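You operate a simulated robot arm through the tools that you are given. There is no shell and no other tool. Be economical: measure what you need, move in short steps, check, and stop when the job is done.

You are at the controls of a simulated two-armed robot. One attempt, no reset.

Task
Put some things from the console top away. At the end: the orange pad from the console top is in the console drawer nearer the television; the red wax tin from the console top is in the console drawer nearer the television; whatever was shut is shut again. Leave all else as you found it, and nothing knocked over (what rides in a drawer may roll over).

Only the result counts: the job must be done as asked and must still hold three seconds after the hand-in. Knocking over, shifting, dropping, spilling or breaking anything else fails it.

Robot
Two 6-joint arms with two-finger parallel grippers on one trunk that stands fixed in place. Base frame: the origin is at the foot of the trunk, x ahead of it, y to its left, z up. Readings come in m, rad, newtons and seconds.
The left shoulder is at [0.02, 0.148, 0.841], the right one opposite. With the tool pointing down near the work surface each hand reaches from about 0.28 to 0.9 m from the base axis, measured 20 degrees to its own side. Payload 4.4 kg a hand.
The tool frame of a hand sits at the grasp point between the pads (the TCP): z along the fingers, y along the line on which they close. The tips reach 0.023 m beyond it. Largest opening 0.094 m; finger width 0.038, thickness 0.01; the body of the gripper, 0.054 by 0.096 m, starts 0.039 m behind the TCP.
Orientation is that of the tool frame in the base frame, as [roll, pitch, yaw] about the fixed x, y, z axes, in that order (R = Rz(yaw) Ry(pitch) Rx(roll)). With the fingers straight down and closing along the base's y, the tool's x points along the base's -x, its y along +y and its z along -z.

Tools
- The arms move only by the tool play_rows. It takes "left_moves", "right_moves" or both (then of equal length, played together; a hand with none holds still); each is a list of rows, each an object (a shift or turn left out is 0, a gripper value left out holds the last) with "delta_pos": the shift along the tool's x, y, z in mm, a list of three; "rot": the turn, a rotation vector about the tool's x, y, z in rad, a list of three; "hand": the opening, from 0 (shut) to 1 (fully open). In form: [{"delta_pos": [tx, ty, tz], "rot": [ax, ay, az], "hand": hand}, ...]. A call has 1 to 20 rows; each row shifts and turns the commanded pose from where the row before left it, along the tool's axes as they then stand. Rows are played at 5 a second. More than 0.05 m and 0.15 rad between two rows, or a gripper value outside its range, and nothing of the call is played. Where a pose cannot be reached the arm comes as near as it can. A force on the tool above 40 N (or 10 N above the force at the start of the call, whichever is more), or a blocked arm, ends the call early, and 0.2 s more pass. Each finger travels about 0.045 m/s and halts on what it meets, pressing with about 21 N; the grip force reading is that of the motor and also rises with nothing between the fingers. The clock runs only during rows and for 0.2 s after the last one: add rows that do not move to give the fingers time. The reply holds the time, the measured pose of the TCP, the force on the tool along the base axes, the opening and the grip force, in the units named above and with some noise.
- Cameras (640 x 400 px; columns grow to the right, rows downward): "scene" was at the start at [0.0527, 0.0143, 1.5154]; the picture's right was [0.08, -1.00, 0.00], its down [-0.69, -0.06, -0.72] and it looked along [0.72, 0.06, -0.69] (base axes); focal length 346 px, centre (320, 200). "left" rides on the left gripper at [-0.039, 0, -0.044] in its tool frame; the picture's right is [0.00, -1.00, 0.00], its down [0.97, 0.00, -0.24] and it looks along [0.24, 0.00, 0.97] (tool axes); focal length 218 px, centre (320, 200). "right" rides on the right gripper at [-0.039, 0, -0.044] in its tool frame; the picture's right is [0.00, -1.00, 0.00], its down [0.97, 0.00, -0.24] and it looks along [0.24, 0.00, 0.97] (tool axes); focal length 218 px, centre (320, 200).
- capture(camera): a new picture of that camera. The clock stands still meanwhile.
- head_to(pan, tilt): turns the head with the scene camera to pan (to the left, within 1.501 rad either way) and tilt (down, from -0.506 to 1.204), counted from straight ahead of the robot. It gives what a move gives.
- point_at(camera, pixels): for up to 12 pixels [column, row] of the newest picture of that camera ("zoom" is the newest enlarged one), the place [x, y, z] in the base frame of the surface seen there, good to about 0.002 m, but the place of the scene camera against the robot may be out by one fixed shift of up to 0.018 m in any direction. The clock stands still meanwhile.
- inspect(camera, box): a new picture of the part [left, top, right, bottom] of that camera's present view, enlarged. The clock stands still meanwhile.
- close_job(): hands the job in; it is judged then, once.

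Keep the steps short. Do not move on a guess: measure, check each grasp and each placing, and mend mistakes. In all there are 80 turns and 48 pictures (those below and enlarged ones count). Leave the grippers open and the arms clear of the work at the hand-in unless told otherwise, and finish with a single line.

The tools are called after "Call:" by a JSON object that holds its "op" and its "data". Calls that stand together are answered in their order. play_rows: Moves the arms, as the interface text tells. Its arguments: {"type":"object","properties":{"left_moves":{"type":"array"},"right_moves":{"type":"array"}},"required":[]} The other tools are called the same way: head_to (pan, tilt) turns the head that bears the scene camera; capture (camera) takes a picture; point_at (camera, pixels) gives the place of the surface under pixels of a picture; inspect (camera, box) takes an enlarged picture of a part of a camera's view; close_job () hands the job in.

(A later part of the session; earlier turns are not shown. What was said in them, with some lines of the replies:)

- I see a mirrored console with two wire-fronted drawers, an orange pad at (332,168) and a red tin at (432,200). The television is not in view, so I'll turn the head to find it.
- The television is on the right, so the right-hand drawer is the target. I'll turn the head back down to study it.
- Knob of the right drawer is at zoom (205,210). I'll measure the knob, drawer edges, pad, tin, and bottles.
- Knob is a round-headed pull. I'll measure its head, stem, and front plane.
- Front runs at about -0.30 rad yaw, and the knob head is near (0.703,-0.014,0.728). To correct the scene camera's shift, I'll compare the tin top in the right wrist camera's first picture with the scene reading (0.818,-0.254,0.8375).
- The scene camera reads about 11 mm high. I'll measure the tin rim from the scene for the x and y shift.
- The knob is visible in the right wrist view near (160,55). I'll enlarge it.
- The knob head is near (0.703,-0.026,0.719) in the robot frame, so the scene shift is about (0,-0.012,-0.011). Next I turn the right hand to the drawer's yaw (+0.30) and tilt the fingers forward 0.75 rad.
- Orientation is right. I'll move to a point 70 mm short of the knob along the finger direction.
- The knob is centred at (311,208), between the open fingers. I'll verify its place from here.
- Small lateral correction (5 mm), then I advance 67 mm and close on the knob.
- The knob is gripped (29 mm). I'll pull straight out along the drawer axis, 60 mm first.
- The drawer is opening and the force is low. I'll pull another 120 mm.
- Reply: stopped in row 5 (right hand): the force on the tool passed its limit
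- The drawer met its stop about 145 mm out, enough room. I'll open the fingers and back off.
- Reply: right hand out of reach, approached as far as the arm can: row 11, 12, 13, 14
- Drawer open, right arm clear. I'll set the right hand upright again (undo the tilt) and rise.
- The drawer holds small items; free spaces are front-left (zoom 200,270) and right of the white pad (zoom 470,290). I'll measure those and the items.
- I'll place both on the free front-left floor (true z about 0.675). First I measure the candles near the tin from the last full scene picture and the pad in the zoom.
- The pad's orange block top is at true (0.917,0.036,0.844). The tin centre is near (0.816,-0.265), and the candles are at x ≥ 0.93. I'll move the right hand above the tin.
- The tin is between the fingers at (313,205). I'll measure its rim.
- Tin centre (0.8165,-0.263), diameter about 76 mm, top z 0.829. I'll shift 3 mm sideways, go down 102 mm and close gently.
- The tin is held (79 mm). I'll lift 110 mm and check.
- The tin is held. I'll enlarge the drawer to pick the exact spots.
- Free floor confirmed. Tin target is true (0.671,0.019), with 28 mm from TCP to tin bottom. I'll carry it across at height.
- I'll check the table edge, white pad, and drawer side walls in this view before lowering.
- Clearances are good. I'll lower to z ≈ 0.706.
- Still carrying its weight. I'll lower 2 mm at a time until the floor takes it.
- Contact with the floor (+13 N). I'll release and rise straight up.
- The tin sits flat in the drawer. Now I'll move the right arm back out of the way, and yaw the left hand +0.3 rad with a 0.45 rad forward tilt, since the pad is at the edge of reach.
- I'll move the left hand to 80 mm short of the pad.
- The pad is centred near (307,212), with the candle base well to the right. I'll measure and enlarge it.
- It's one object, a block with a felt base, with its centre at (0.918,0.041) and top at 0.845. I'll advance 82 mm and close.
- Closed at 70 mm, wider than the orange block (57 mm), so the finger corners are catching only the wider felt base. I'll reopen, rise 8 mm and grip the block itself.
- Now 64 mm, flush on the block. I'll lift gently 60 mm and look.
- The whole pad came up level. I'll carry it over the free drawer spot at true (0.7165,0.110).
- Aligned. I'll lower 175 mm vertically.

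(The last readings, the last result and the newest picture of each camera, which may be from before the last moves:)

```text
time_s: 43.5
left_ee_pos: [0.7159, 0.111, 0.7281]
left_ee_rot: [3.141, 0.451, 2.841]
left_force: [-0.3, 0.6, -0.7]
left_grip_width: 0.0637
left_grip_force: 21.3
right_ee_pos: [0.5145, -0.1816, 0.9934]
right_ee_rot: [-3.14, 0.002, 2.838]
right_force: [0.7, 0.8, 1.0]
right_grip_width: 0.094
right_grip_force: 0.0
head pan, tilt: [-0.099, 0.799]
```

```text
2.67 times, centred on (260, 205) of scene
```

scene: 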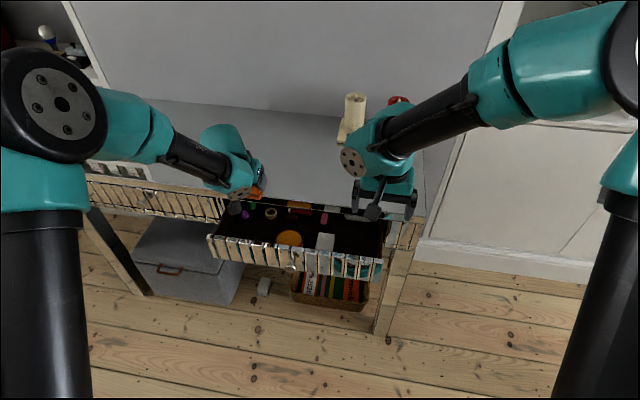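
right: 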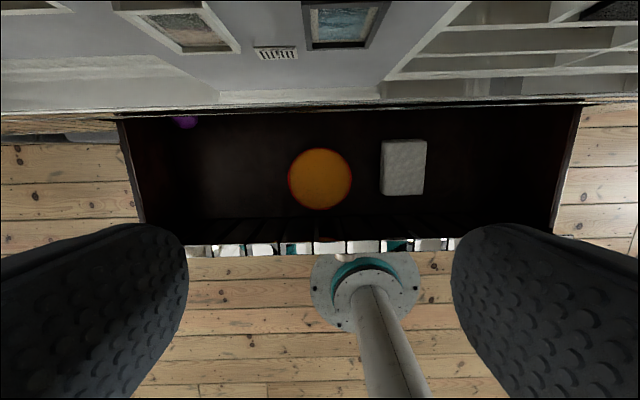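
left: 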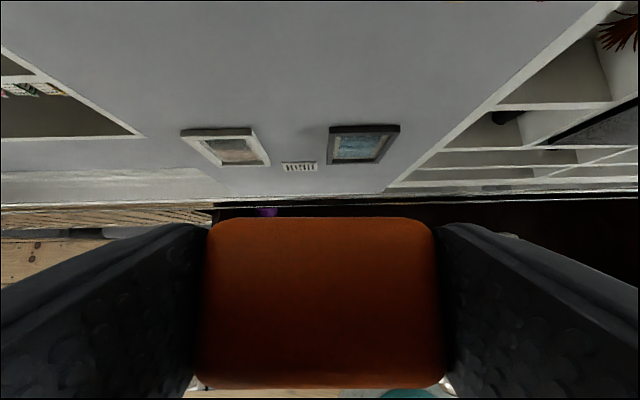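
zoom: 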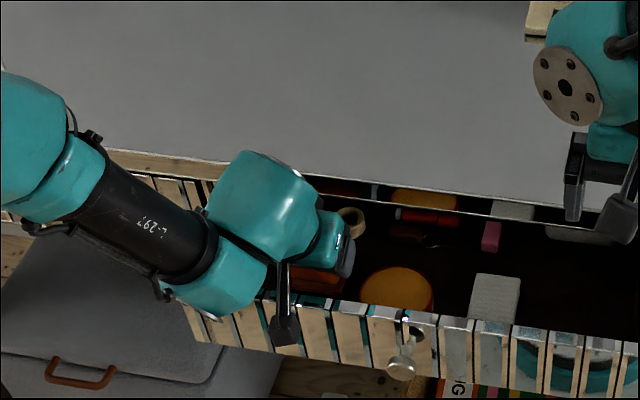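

Inside the drawer with no contact yet. I'll lower the last millimetres slowly.

Call:
{"op": "play_rows", "data": {"left_moves": [{"delta_pos": [0.87, 0, 1.8]}, {"delta_pos": [0.87, 0, 1.8]}, {"delta_pos": [0.65, 0, 1.35]}, {}]}}

```text
time_s: 44.5
left_ee_pos: [0.7168, 0.1104, 0.7229]
left_ee_rot: [3.141, 0.451, 2.84]
left_force: [1.3, -0.2, -0.3]
left_grip_width: 0.0635
left_grip_force: 21.5
right_ee_pos: [0.5139, -0.1807, 0.9935]
right_ee_rot: [-3.141, 0.002, 2.839]
right_force: [0.0, 0.6, -0.4]
right_grip_width: 0.094
right_grip_force: 0.1
head pan, tilt: [-0.099, 0.799]
```

Call:
{"op": "play_rows", "data": {"left_moves": [{"delta_pos": [0.65, 0, 1.35]}, {"delta_pos": [0.44, 0, 0.9]}, {}]}}

```text
time_s: 45.3
left_ee_pos: [0.7171, 0.1107, 0.7214]
left_ee_rot: [3.141, 0.45, 2.841]
left_force: [-1.8, 0.9, 4.6]
left_grip_width: 0.0639
left_grip_force: 21.0
right_ee_pos: [0.5145, -0.1802, 0.9933]
right_ee_rot: [-3.139, 0.002, 2.838]
right_force: [-0.5, 0.1, -0.6]
right_grip_width: 0.0941
right_grip_force: 0.1
head pan, tilt: [-0.099, 0.799]
```

Contact (about +5 N). I'll release and rise straight up, then drift back.

Call:
{"op": "play_rows", "data": {"left_moves": [{"hand": 0.83}, {}, {}, {"delta_pos": [-4.35, 0, -9]}, {"delta_pos": [-8.7, 0, -18]}, {"delta_pos": [-13, 0, -27]}, {"delta_pos": [-17.4, 0, -36]}, {"delta_pos": [-17.4, 0, -36]}, {"delta_pos": [-17.4, 0, -36]}, {"delta_pos": [-17.4, 0, -36]}, {"delta_pos": [0, 40, -20], "hand": 1.0}, {"delta_pos": [0, 40, -20]}, {"delta_pos": [0, 40, -20]}, {}]}}

Call:
{"op": "capture", "data": {"camera": "scene"}}

Call:
{"op": "inspect", "data": {"camera": "scene", "box": [200, 180, 400, 290]}}

```text
time_s: 48.3
left_ee_pos: [0.728, 0.2325, 0.9964]
left_ee_rot: [-3.141, 0.448, 2.843]
left_force: [-0.4, 0.2, -0.1]
left_grip_width: 0.094
left_grip_force: 0.1
right_ee_pos: [0.5134, -0.1803, 0.9931]
right_ee_rot: [-3.14, 0.0, 2.838]
right_force: [-0.5, -0.7, 0.8]
right_grip_width: 0.0939
right_grip_force: 0.0
head pan, tilt: [-0.099, 0.799]
```

```text
14 pictures are left
```

scene: 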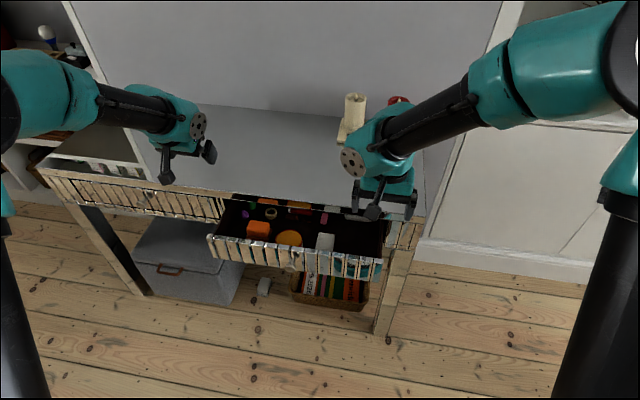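

```text
3.20 times, centred on (300, 235) of scene
```

zoom: 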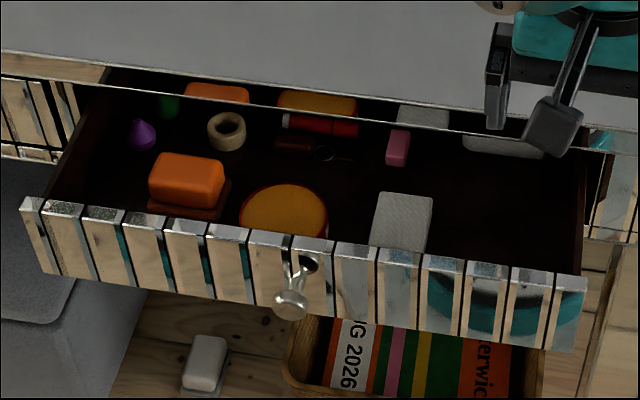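

Both items are in the drawer, and nothing else has moved. Now I tilt the right hand again and bring it back in front of the knob.

Call:
{"op": "play_rows", "data": {"right_moves": [{"rot": [0, -0.15, 0]}, {"rot": [0, -0.15, 0]}, {"rot": [0, -0.15, 0]}, {"rot": [0, -0.15, 0]}, {"rot": [0, -0.15, 0]}, {"delta_pos": [28.3, 29.4, 12.2]}, {"delta_pos": [28.3, 29.4, 12.2]}, {"delta_pos": [28.3, 29.4, 12.2]}, {"delta_pos": [28.3, 29.4, 12.2]}, {"delta_pos": [28.3, 29.4, 12.2]}, {"delta_pos": [28.3, 29.4, 12.2]}, {"delta_pos": [28.3, 29.4, 12.2]}, {}]}}

Call:
{"op": "capture", "data": {"camera": "right"}}

```text
time_s: 51.1
left_ee_pos: [0.727, 0.2325, 0.9954]
left_ee_rot: [3.141, 0.449, 2.841]
left_force: [-0.1, -0.2, -0.6]
left_grip_width: 0.0939
left_grip_force: 0.1
right_ee_pos: [0.4921, 0.0409, 0.7943]
right_ee_rot: [-3.14, 0.751, 2.838]
right_force: [0.4, -0.3, -0.2]
right_grip_width: 0.0941
right_grip_force: 0.0
head pan, tilt: [-0.099, 0.799]
```

```text
12 pictures are left
```

right: 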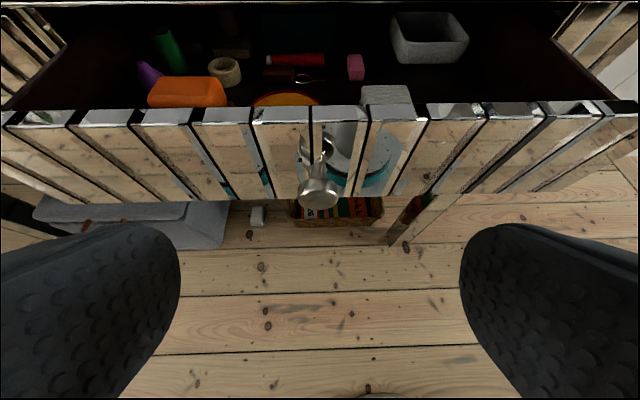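

The knob is at (318,195), centred. I'll confirm its place.

Call:
{"op": "point_at", "data": {"camera": "right", "pixels": [[318, 197], [302, 195], [334, 195], [319, 182]]}}

```text
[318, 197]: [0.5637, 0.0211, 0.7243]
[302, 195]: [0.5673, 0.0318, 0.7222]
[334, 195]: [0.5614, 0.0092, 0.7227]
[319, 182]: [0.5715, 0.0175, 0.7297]
```

I'll advance 97 mm along the fingers and grip the knob.

Call:
{"op": "play_rows", "data": {"right_moves": [{"delta_pos": [1, 1, 35]}, {"delta_pos": [0, 0, 35]}, {"delta_pos": [0, 0, 27]}, {}, {"hand": 0.2}, {"hand": 0.0}, {}, {}, {}, {}]}}

```text
time_s: 53.3
left_ee_pos: [0.7272, 0.2327, 0.9956]
left_ee_rot: [3.141, 0.449, 2.84]
left_force: [-0.5, 0.4, -0.3]
left_grip_width: 0.0939
left_grip_force: 0.1
right_ee_pos: [0.5558, 0.0228, 0.7224]
right_ee_rot: [-3.139, 0.752, 2.841]
right_force: [2.1, 4.0, -1.0]
right_grip_width: 0.0293
right_grip_force: 45.5
head pan, tilt: [-0.099, 0.799]
```

Knob gripped (29 mm). I'll push the drawer in smoothly by 144 mm.

Call:
{"op": "play_rows", "data": {"right_moves": [{"delta_pos": [-5.8, 0, 5.4]}, {"delta_pos": [-8.8, 0, 8.2]}, {"delta_pos": [-11, 0, 10.2]}, {"delta_pos": [-11, 0, 10.2]}, {"delta_pos": [-11, 0, 10.2]}, {"delta_pos": [-11, 0, 10.2]}, {"delta_pos": [-11, 0, 10.2]}, {"delta_pos": [-11, 0, 10.2]}, {"delta_pos": [-11, 0, 10.2]}, {"delta_pos": [-7, 0, 6.5]}, {"delta_pos": [-4, 0, 3.7]}, {"delta_pos": [-2.6, 0, 2.4]}, {}]}}

Call:
{"op": "capture", "data": {"camera": "right"}}

```text
time_s: 54.6
left_ee_pos: [0.7272, 0.2324, 0.9951]
left_ee_rot: [-3.141, 0.45, 2.842]
left_force: [0.1, 0.1, 0.0]
left_grip_width: 0.0938
left_grip_force: 0.1
right_ee_pos: [0.6191, 0.0038, 0.7229]
right_ee_rot: [3.141, 0.751, 2.847]
right_force: [4.9, 16.0, -7.3]
right_grip_width: 0.0297
right_grip_force: 44.8
head pan, tilt: [-0.099, 0.799]
stopped in row 6 (right hand): the force on the tool passed its limit (the readings are from after the stop); the commanded pose is now the measured one
```

```text
11 pictures are left
```

right: 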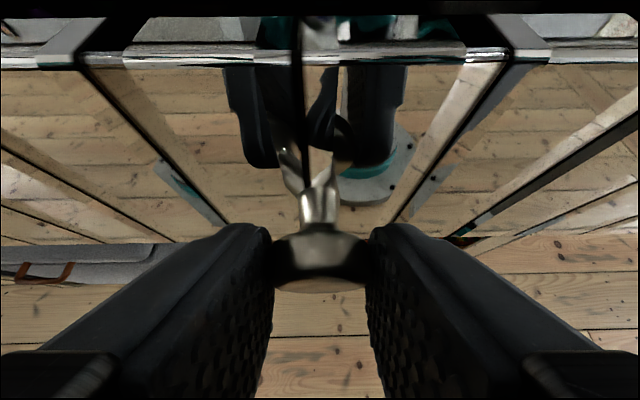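

It stopped halfway (66 mm in) on the force limit. I'll look for the cause before pushing further.

Call:
{"op": "inspect", "data": {"camera": "scene", "box": [180, 160, 400, 290]}}

```text
2.91 times, centred on (290, 225) of scene
```

zoom: 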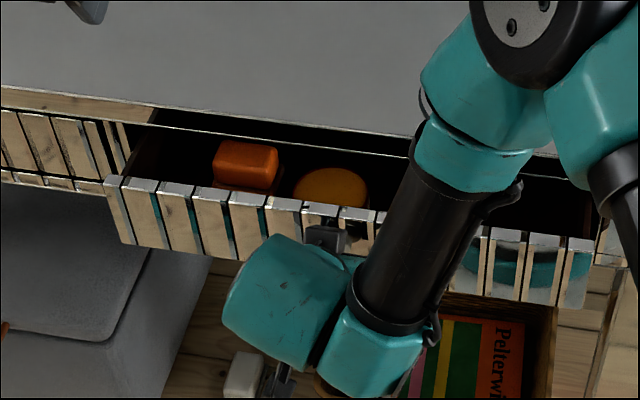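

Nothing is in the way. The force is mostly sideways (+16 N in y), as it was at the end of the pull, so my push axis is slightly off from the slide's (measured about 0.27 rad, not 0.30). I'll relieve it and push along the corrected line in small steps.

Call:
{"op": "play_rows", "data": {"right_moves": [{"delta_pos": [0, 1.0, 0]}, {"delta_pos": [-3.65, 0.2, 3.4]}, {"delta_pos": [-3.65, 0.2, 3.4]}, {"delta_pos": [-3.65, 0.2, 3.4]}, {"delta_pos": [-3.65, 0.2, 3.4]}, {}]}}

```text
time_s: 56.0
left_ee_pos: [0.7272, 0.2326, 0.9943]
left_ee_rot: [-3.14, 0.45, 2.84]
left_force: [-0.2, -0.2, 0.4]
left_grip_width: 0.0941
left_grip_force: 0.1
right_ee_pos: [0.6396, -0.0, 0.7234]
right_ee_rot: [-3.141, 0.75, 2.844]
right_force: [5.1, 17.7, -6.4]
right_grip_width: 0.0294
right_grip_force: 45.1
head pan, tilt: [-0.099, 0.799]
```

It moves freely now. I'll ease a bit more sideways and go on.

Call:
{"op": "play_rows", "data": {"right_moves": [{"delta_pos": [0, 2.0, 0]}, {"delta_pos": [-3.65, 0.2, 3.4]}, {"delta_pos": [-3.65, 0.2, 3.4]}, {"delta_pos": [-3.65, 0.2, 3.4]}, {"delta_pos": [-3.65, 0.2, 3.4]}, {"delta_pos": [-3.65, 0.2, 3.4]}, {"delta_pos": [-3.65, 0.2, 3.4]}, {}]}}

```text
time_s: 57.9
left_ee_pos: [0.7274, 0.2327, 0.9952]
left_ee_rot: [3.141, 0.45, 2.842]
left_force: [1.3, 0.4, -0.9]
left_grip_width: 0.0939
left_grip_force: 0.0
right_ee_pos: [0.6701, -0.0084, 0.7229]
right_ee_rot: [-3.139, 0.751, 2.835]
right_force: [-4.5, -18.5, 5.7]
right_grip_width: 0.0297
right_grip_force: 45.0
head pan, tilt: [-0.099, 0.799]
stopped in row 8 (right hand): the force on the tool passed its limit (the readings are from after the stop); the commanded pose is now the measured one
```

The sideways force flipped sign, so I overcorrected. I'll ease 1 mm the other way and push along the original axis.

Call:
{"op": "play_rows", "data": {"right_moves": [{"delta_pos": [0, -1.2, 0]}, {"delta_pos": [-3.65, 0, 3.4]}, {"delta_pos": [-3.65, 0, 3.4]}, {"delta_pos": [-3.65, 0, 3.4]}, {}]}}

```text
time_s: 59.1
left_ee_pos: [0.7273, 0.2313, 0.9949]
left_ee_rot: [-3.14, 0.45, 2.84]
left_force: [0.6, 0.6, 0.0]
left_grip_width: 0.094
left_grip_force: 0.0
right_ee_pos: [0.6818, -0.0128, 0.7225]
right_ee_rot: [-3.138, 0.751, 2.842]
right_force: [-1.8, -5.4, 2.7]
right_grip_width: 0.0296
right_grip_force: 44.9
head pan, tilt: [-0.099, 0.799]
```

Call:
{"op": "play_rows", "data": {"right_moves": [{"delta_pos": [-3.65, 0, 3.4]}, {"delta_pos": [-3.65, 0, 3.4]}, {"delta_pos": [-2.2, 0, 2.0]}, {}]}}

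Call:
{"op": "capture", "data": {"camera": "right"}}

```text
time_s: 60.1
left_ee_pos: [0.7253, 0.2323, 0.9952]
left_ee_rot: [3.141, 0.451, 2.84]
left_force: [0.0, 0.0, 0.2]
left_grip_width: 0.094
left_grip_force: 0.1
right_ee_pos: [0.6947, -0.0162, 0.7222]
right_ee_rot: [-3.14, 0.752, 2.839]
right_force: [-0.5, 3.9, 9.2]
right_grip_width: 0.0294
right_grip_force: 44.7
head pan, tilt: [-0.099, 0.799]
```

```text
9 pictures are left
```

right: 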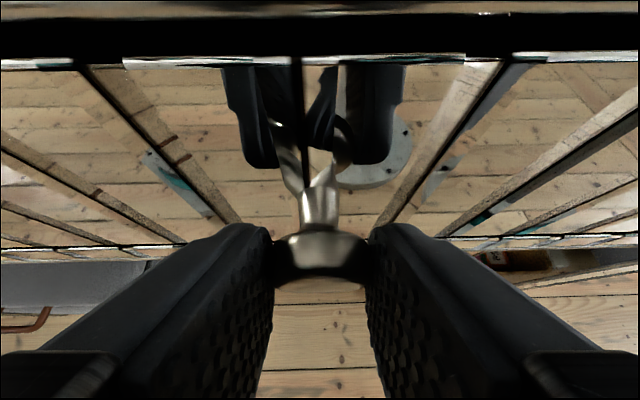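

The view matches the closed state at the first grip. I'll press 2 mm more to seat it, then release and back off.

Call:
{"op": "play_rows", "data": {"right_moves": [{"delta_pos": [-1.5, 0, 1.4]}, {}, {"hand": 0.6}, {}, {}, {"hand": 1.0}, {}, {"delta_pos": [0, 0, -30]}, {"delta_pos": [0, 0, -40]}, {"delta_pos": [0, 0, -40]}, {"delta_pos": [-20, -35, -25]}, {"delta_pos": [-20, -35, -25]}, {"delta_pos": [-20, -35, -25]}, {"delta_pos": [-20, -35, -25]}, {"delta_pos": [-20, -35, 0]}, {"delta_pos": [-20, -35, 0]}, {}]}}

Call:
{"op": "capture", "data": {"camera": "scene"}}

Call:
{"op": "inspect", "data": {"camera": "scene", "box": [200, 160, 440, 290]}}

```text
time_s: 63.7
left_ee_pos: [0.7275, 0.231, 0.9955]
left_ee_rot: [3.14, 0.449, 2.841]
left_force: [0.7, 1.0, 0.0]
left_grip_width: 0.0938
left_grip_force: 0.1
right_ee_pos: [0.5813, -0.203, 0.9594]
right_ee_rot: [-3.142, 0.75, 2.839]
right_force: [0.3, 0.3, 0.6]
right_grip_width: 0.0941
right_grip_force: 0.1
head pan, tilt: [-0.099, 0.799]
```

```text
8 pictures are left
```

scene: 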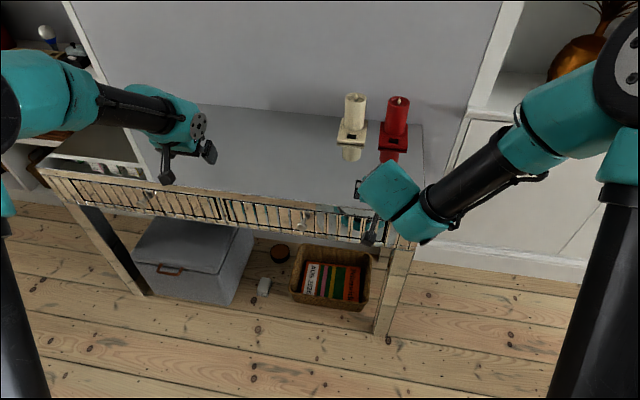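

```text
2.67 times, centred on (320, 225) of scene
```

zoom: 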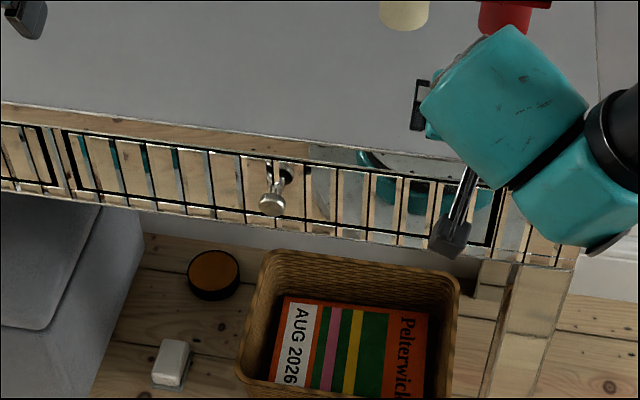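

It looks flush. I'll check the face plane numerically against the neighbouring frame and the knob's original place.

Call:
{"op": "point_at", "data": {"camera": "zoom", "pixels": [[272, 205], [64, 160], [45, 160], [90, 165], [220, 180], [380, 205]]}}

Call:
{"op": "play_rows", "data": {"right_moves": [{"delta_pos": [10, -10, -20]}, {"delta_pos": [0, -20, -20]}, {}], "left_moves": [{"delta_pos": [30, 10, -20]}, {"delta_pos": [30, 10, -20]}, {}]}}

```text
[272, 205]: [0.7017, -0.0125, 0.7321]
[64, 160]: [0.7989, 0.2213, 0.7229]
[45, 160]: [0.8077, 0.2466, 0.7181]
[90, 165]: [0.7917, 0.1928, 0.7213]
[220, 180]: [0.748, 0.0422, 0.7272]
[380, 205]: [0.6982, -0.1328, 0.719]
```

```text
time_s: 64.5
left_ee_pos: [0.6655, 0.2729, 1.0047]
left_ee_rot: [3.14, 0.45, 2.839]
left_force: [-0.5, 0.4, -0.4]
left_grip_width: 0.094
left_grip_force: 0.0
right_ee_pos: [0.5395, -0.2203, 0.9809]
right_ee_rot: [-3.139, 0.75, 2.84]
right_force: [0.0, -0.6, 0.3]
right_grip_width: 0.0942
right_grip_force: 0.0
head pan, tilt: [-0.099, 0.799]
```

The knob is back where it started (scene reading x 0.7017 against 0.7007 before). The drawer face lines up with its neighbour, and the candles stand as they were. Both arms are clear with open grippers, so I'm handing in.

Call:
{"op": "close_job", "data": {}}

```text
The job is handed in.
```

The orange pad and the red wax tin are in the console drawer nearer the television, and that drawer is shut again.
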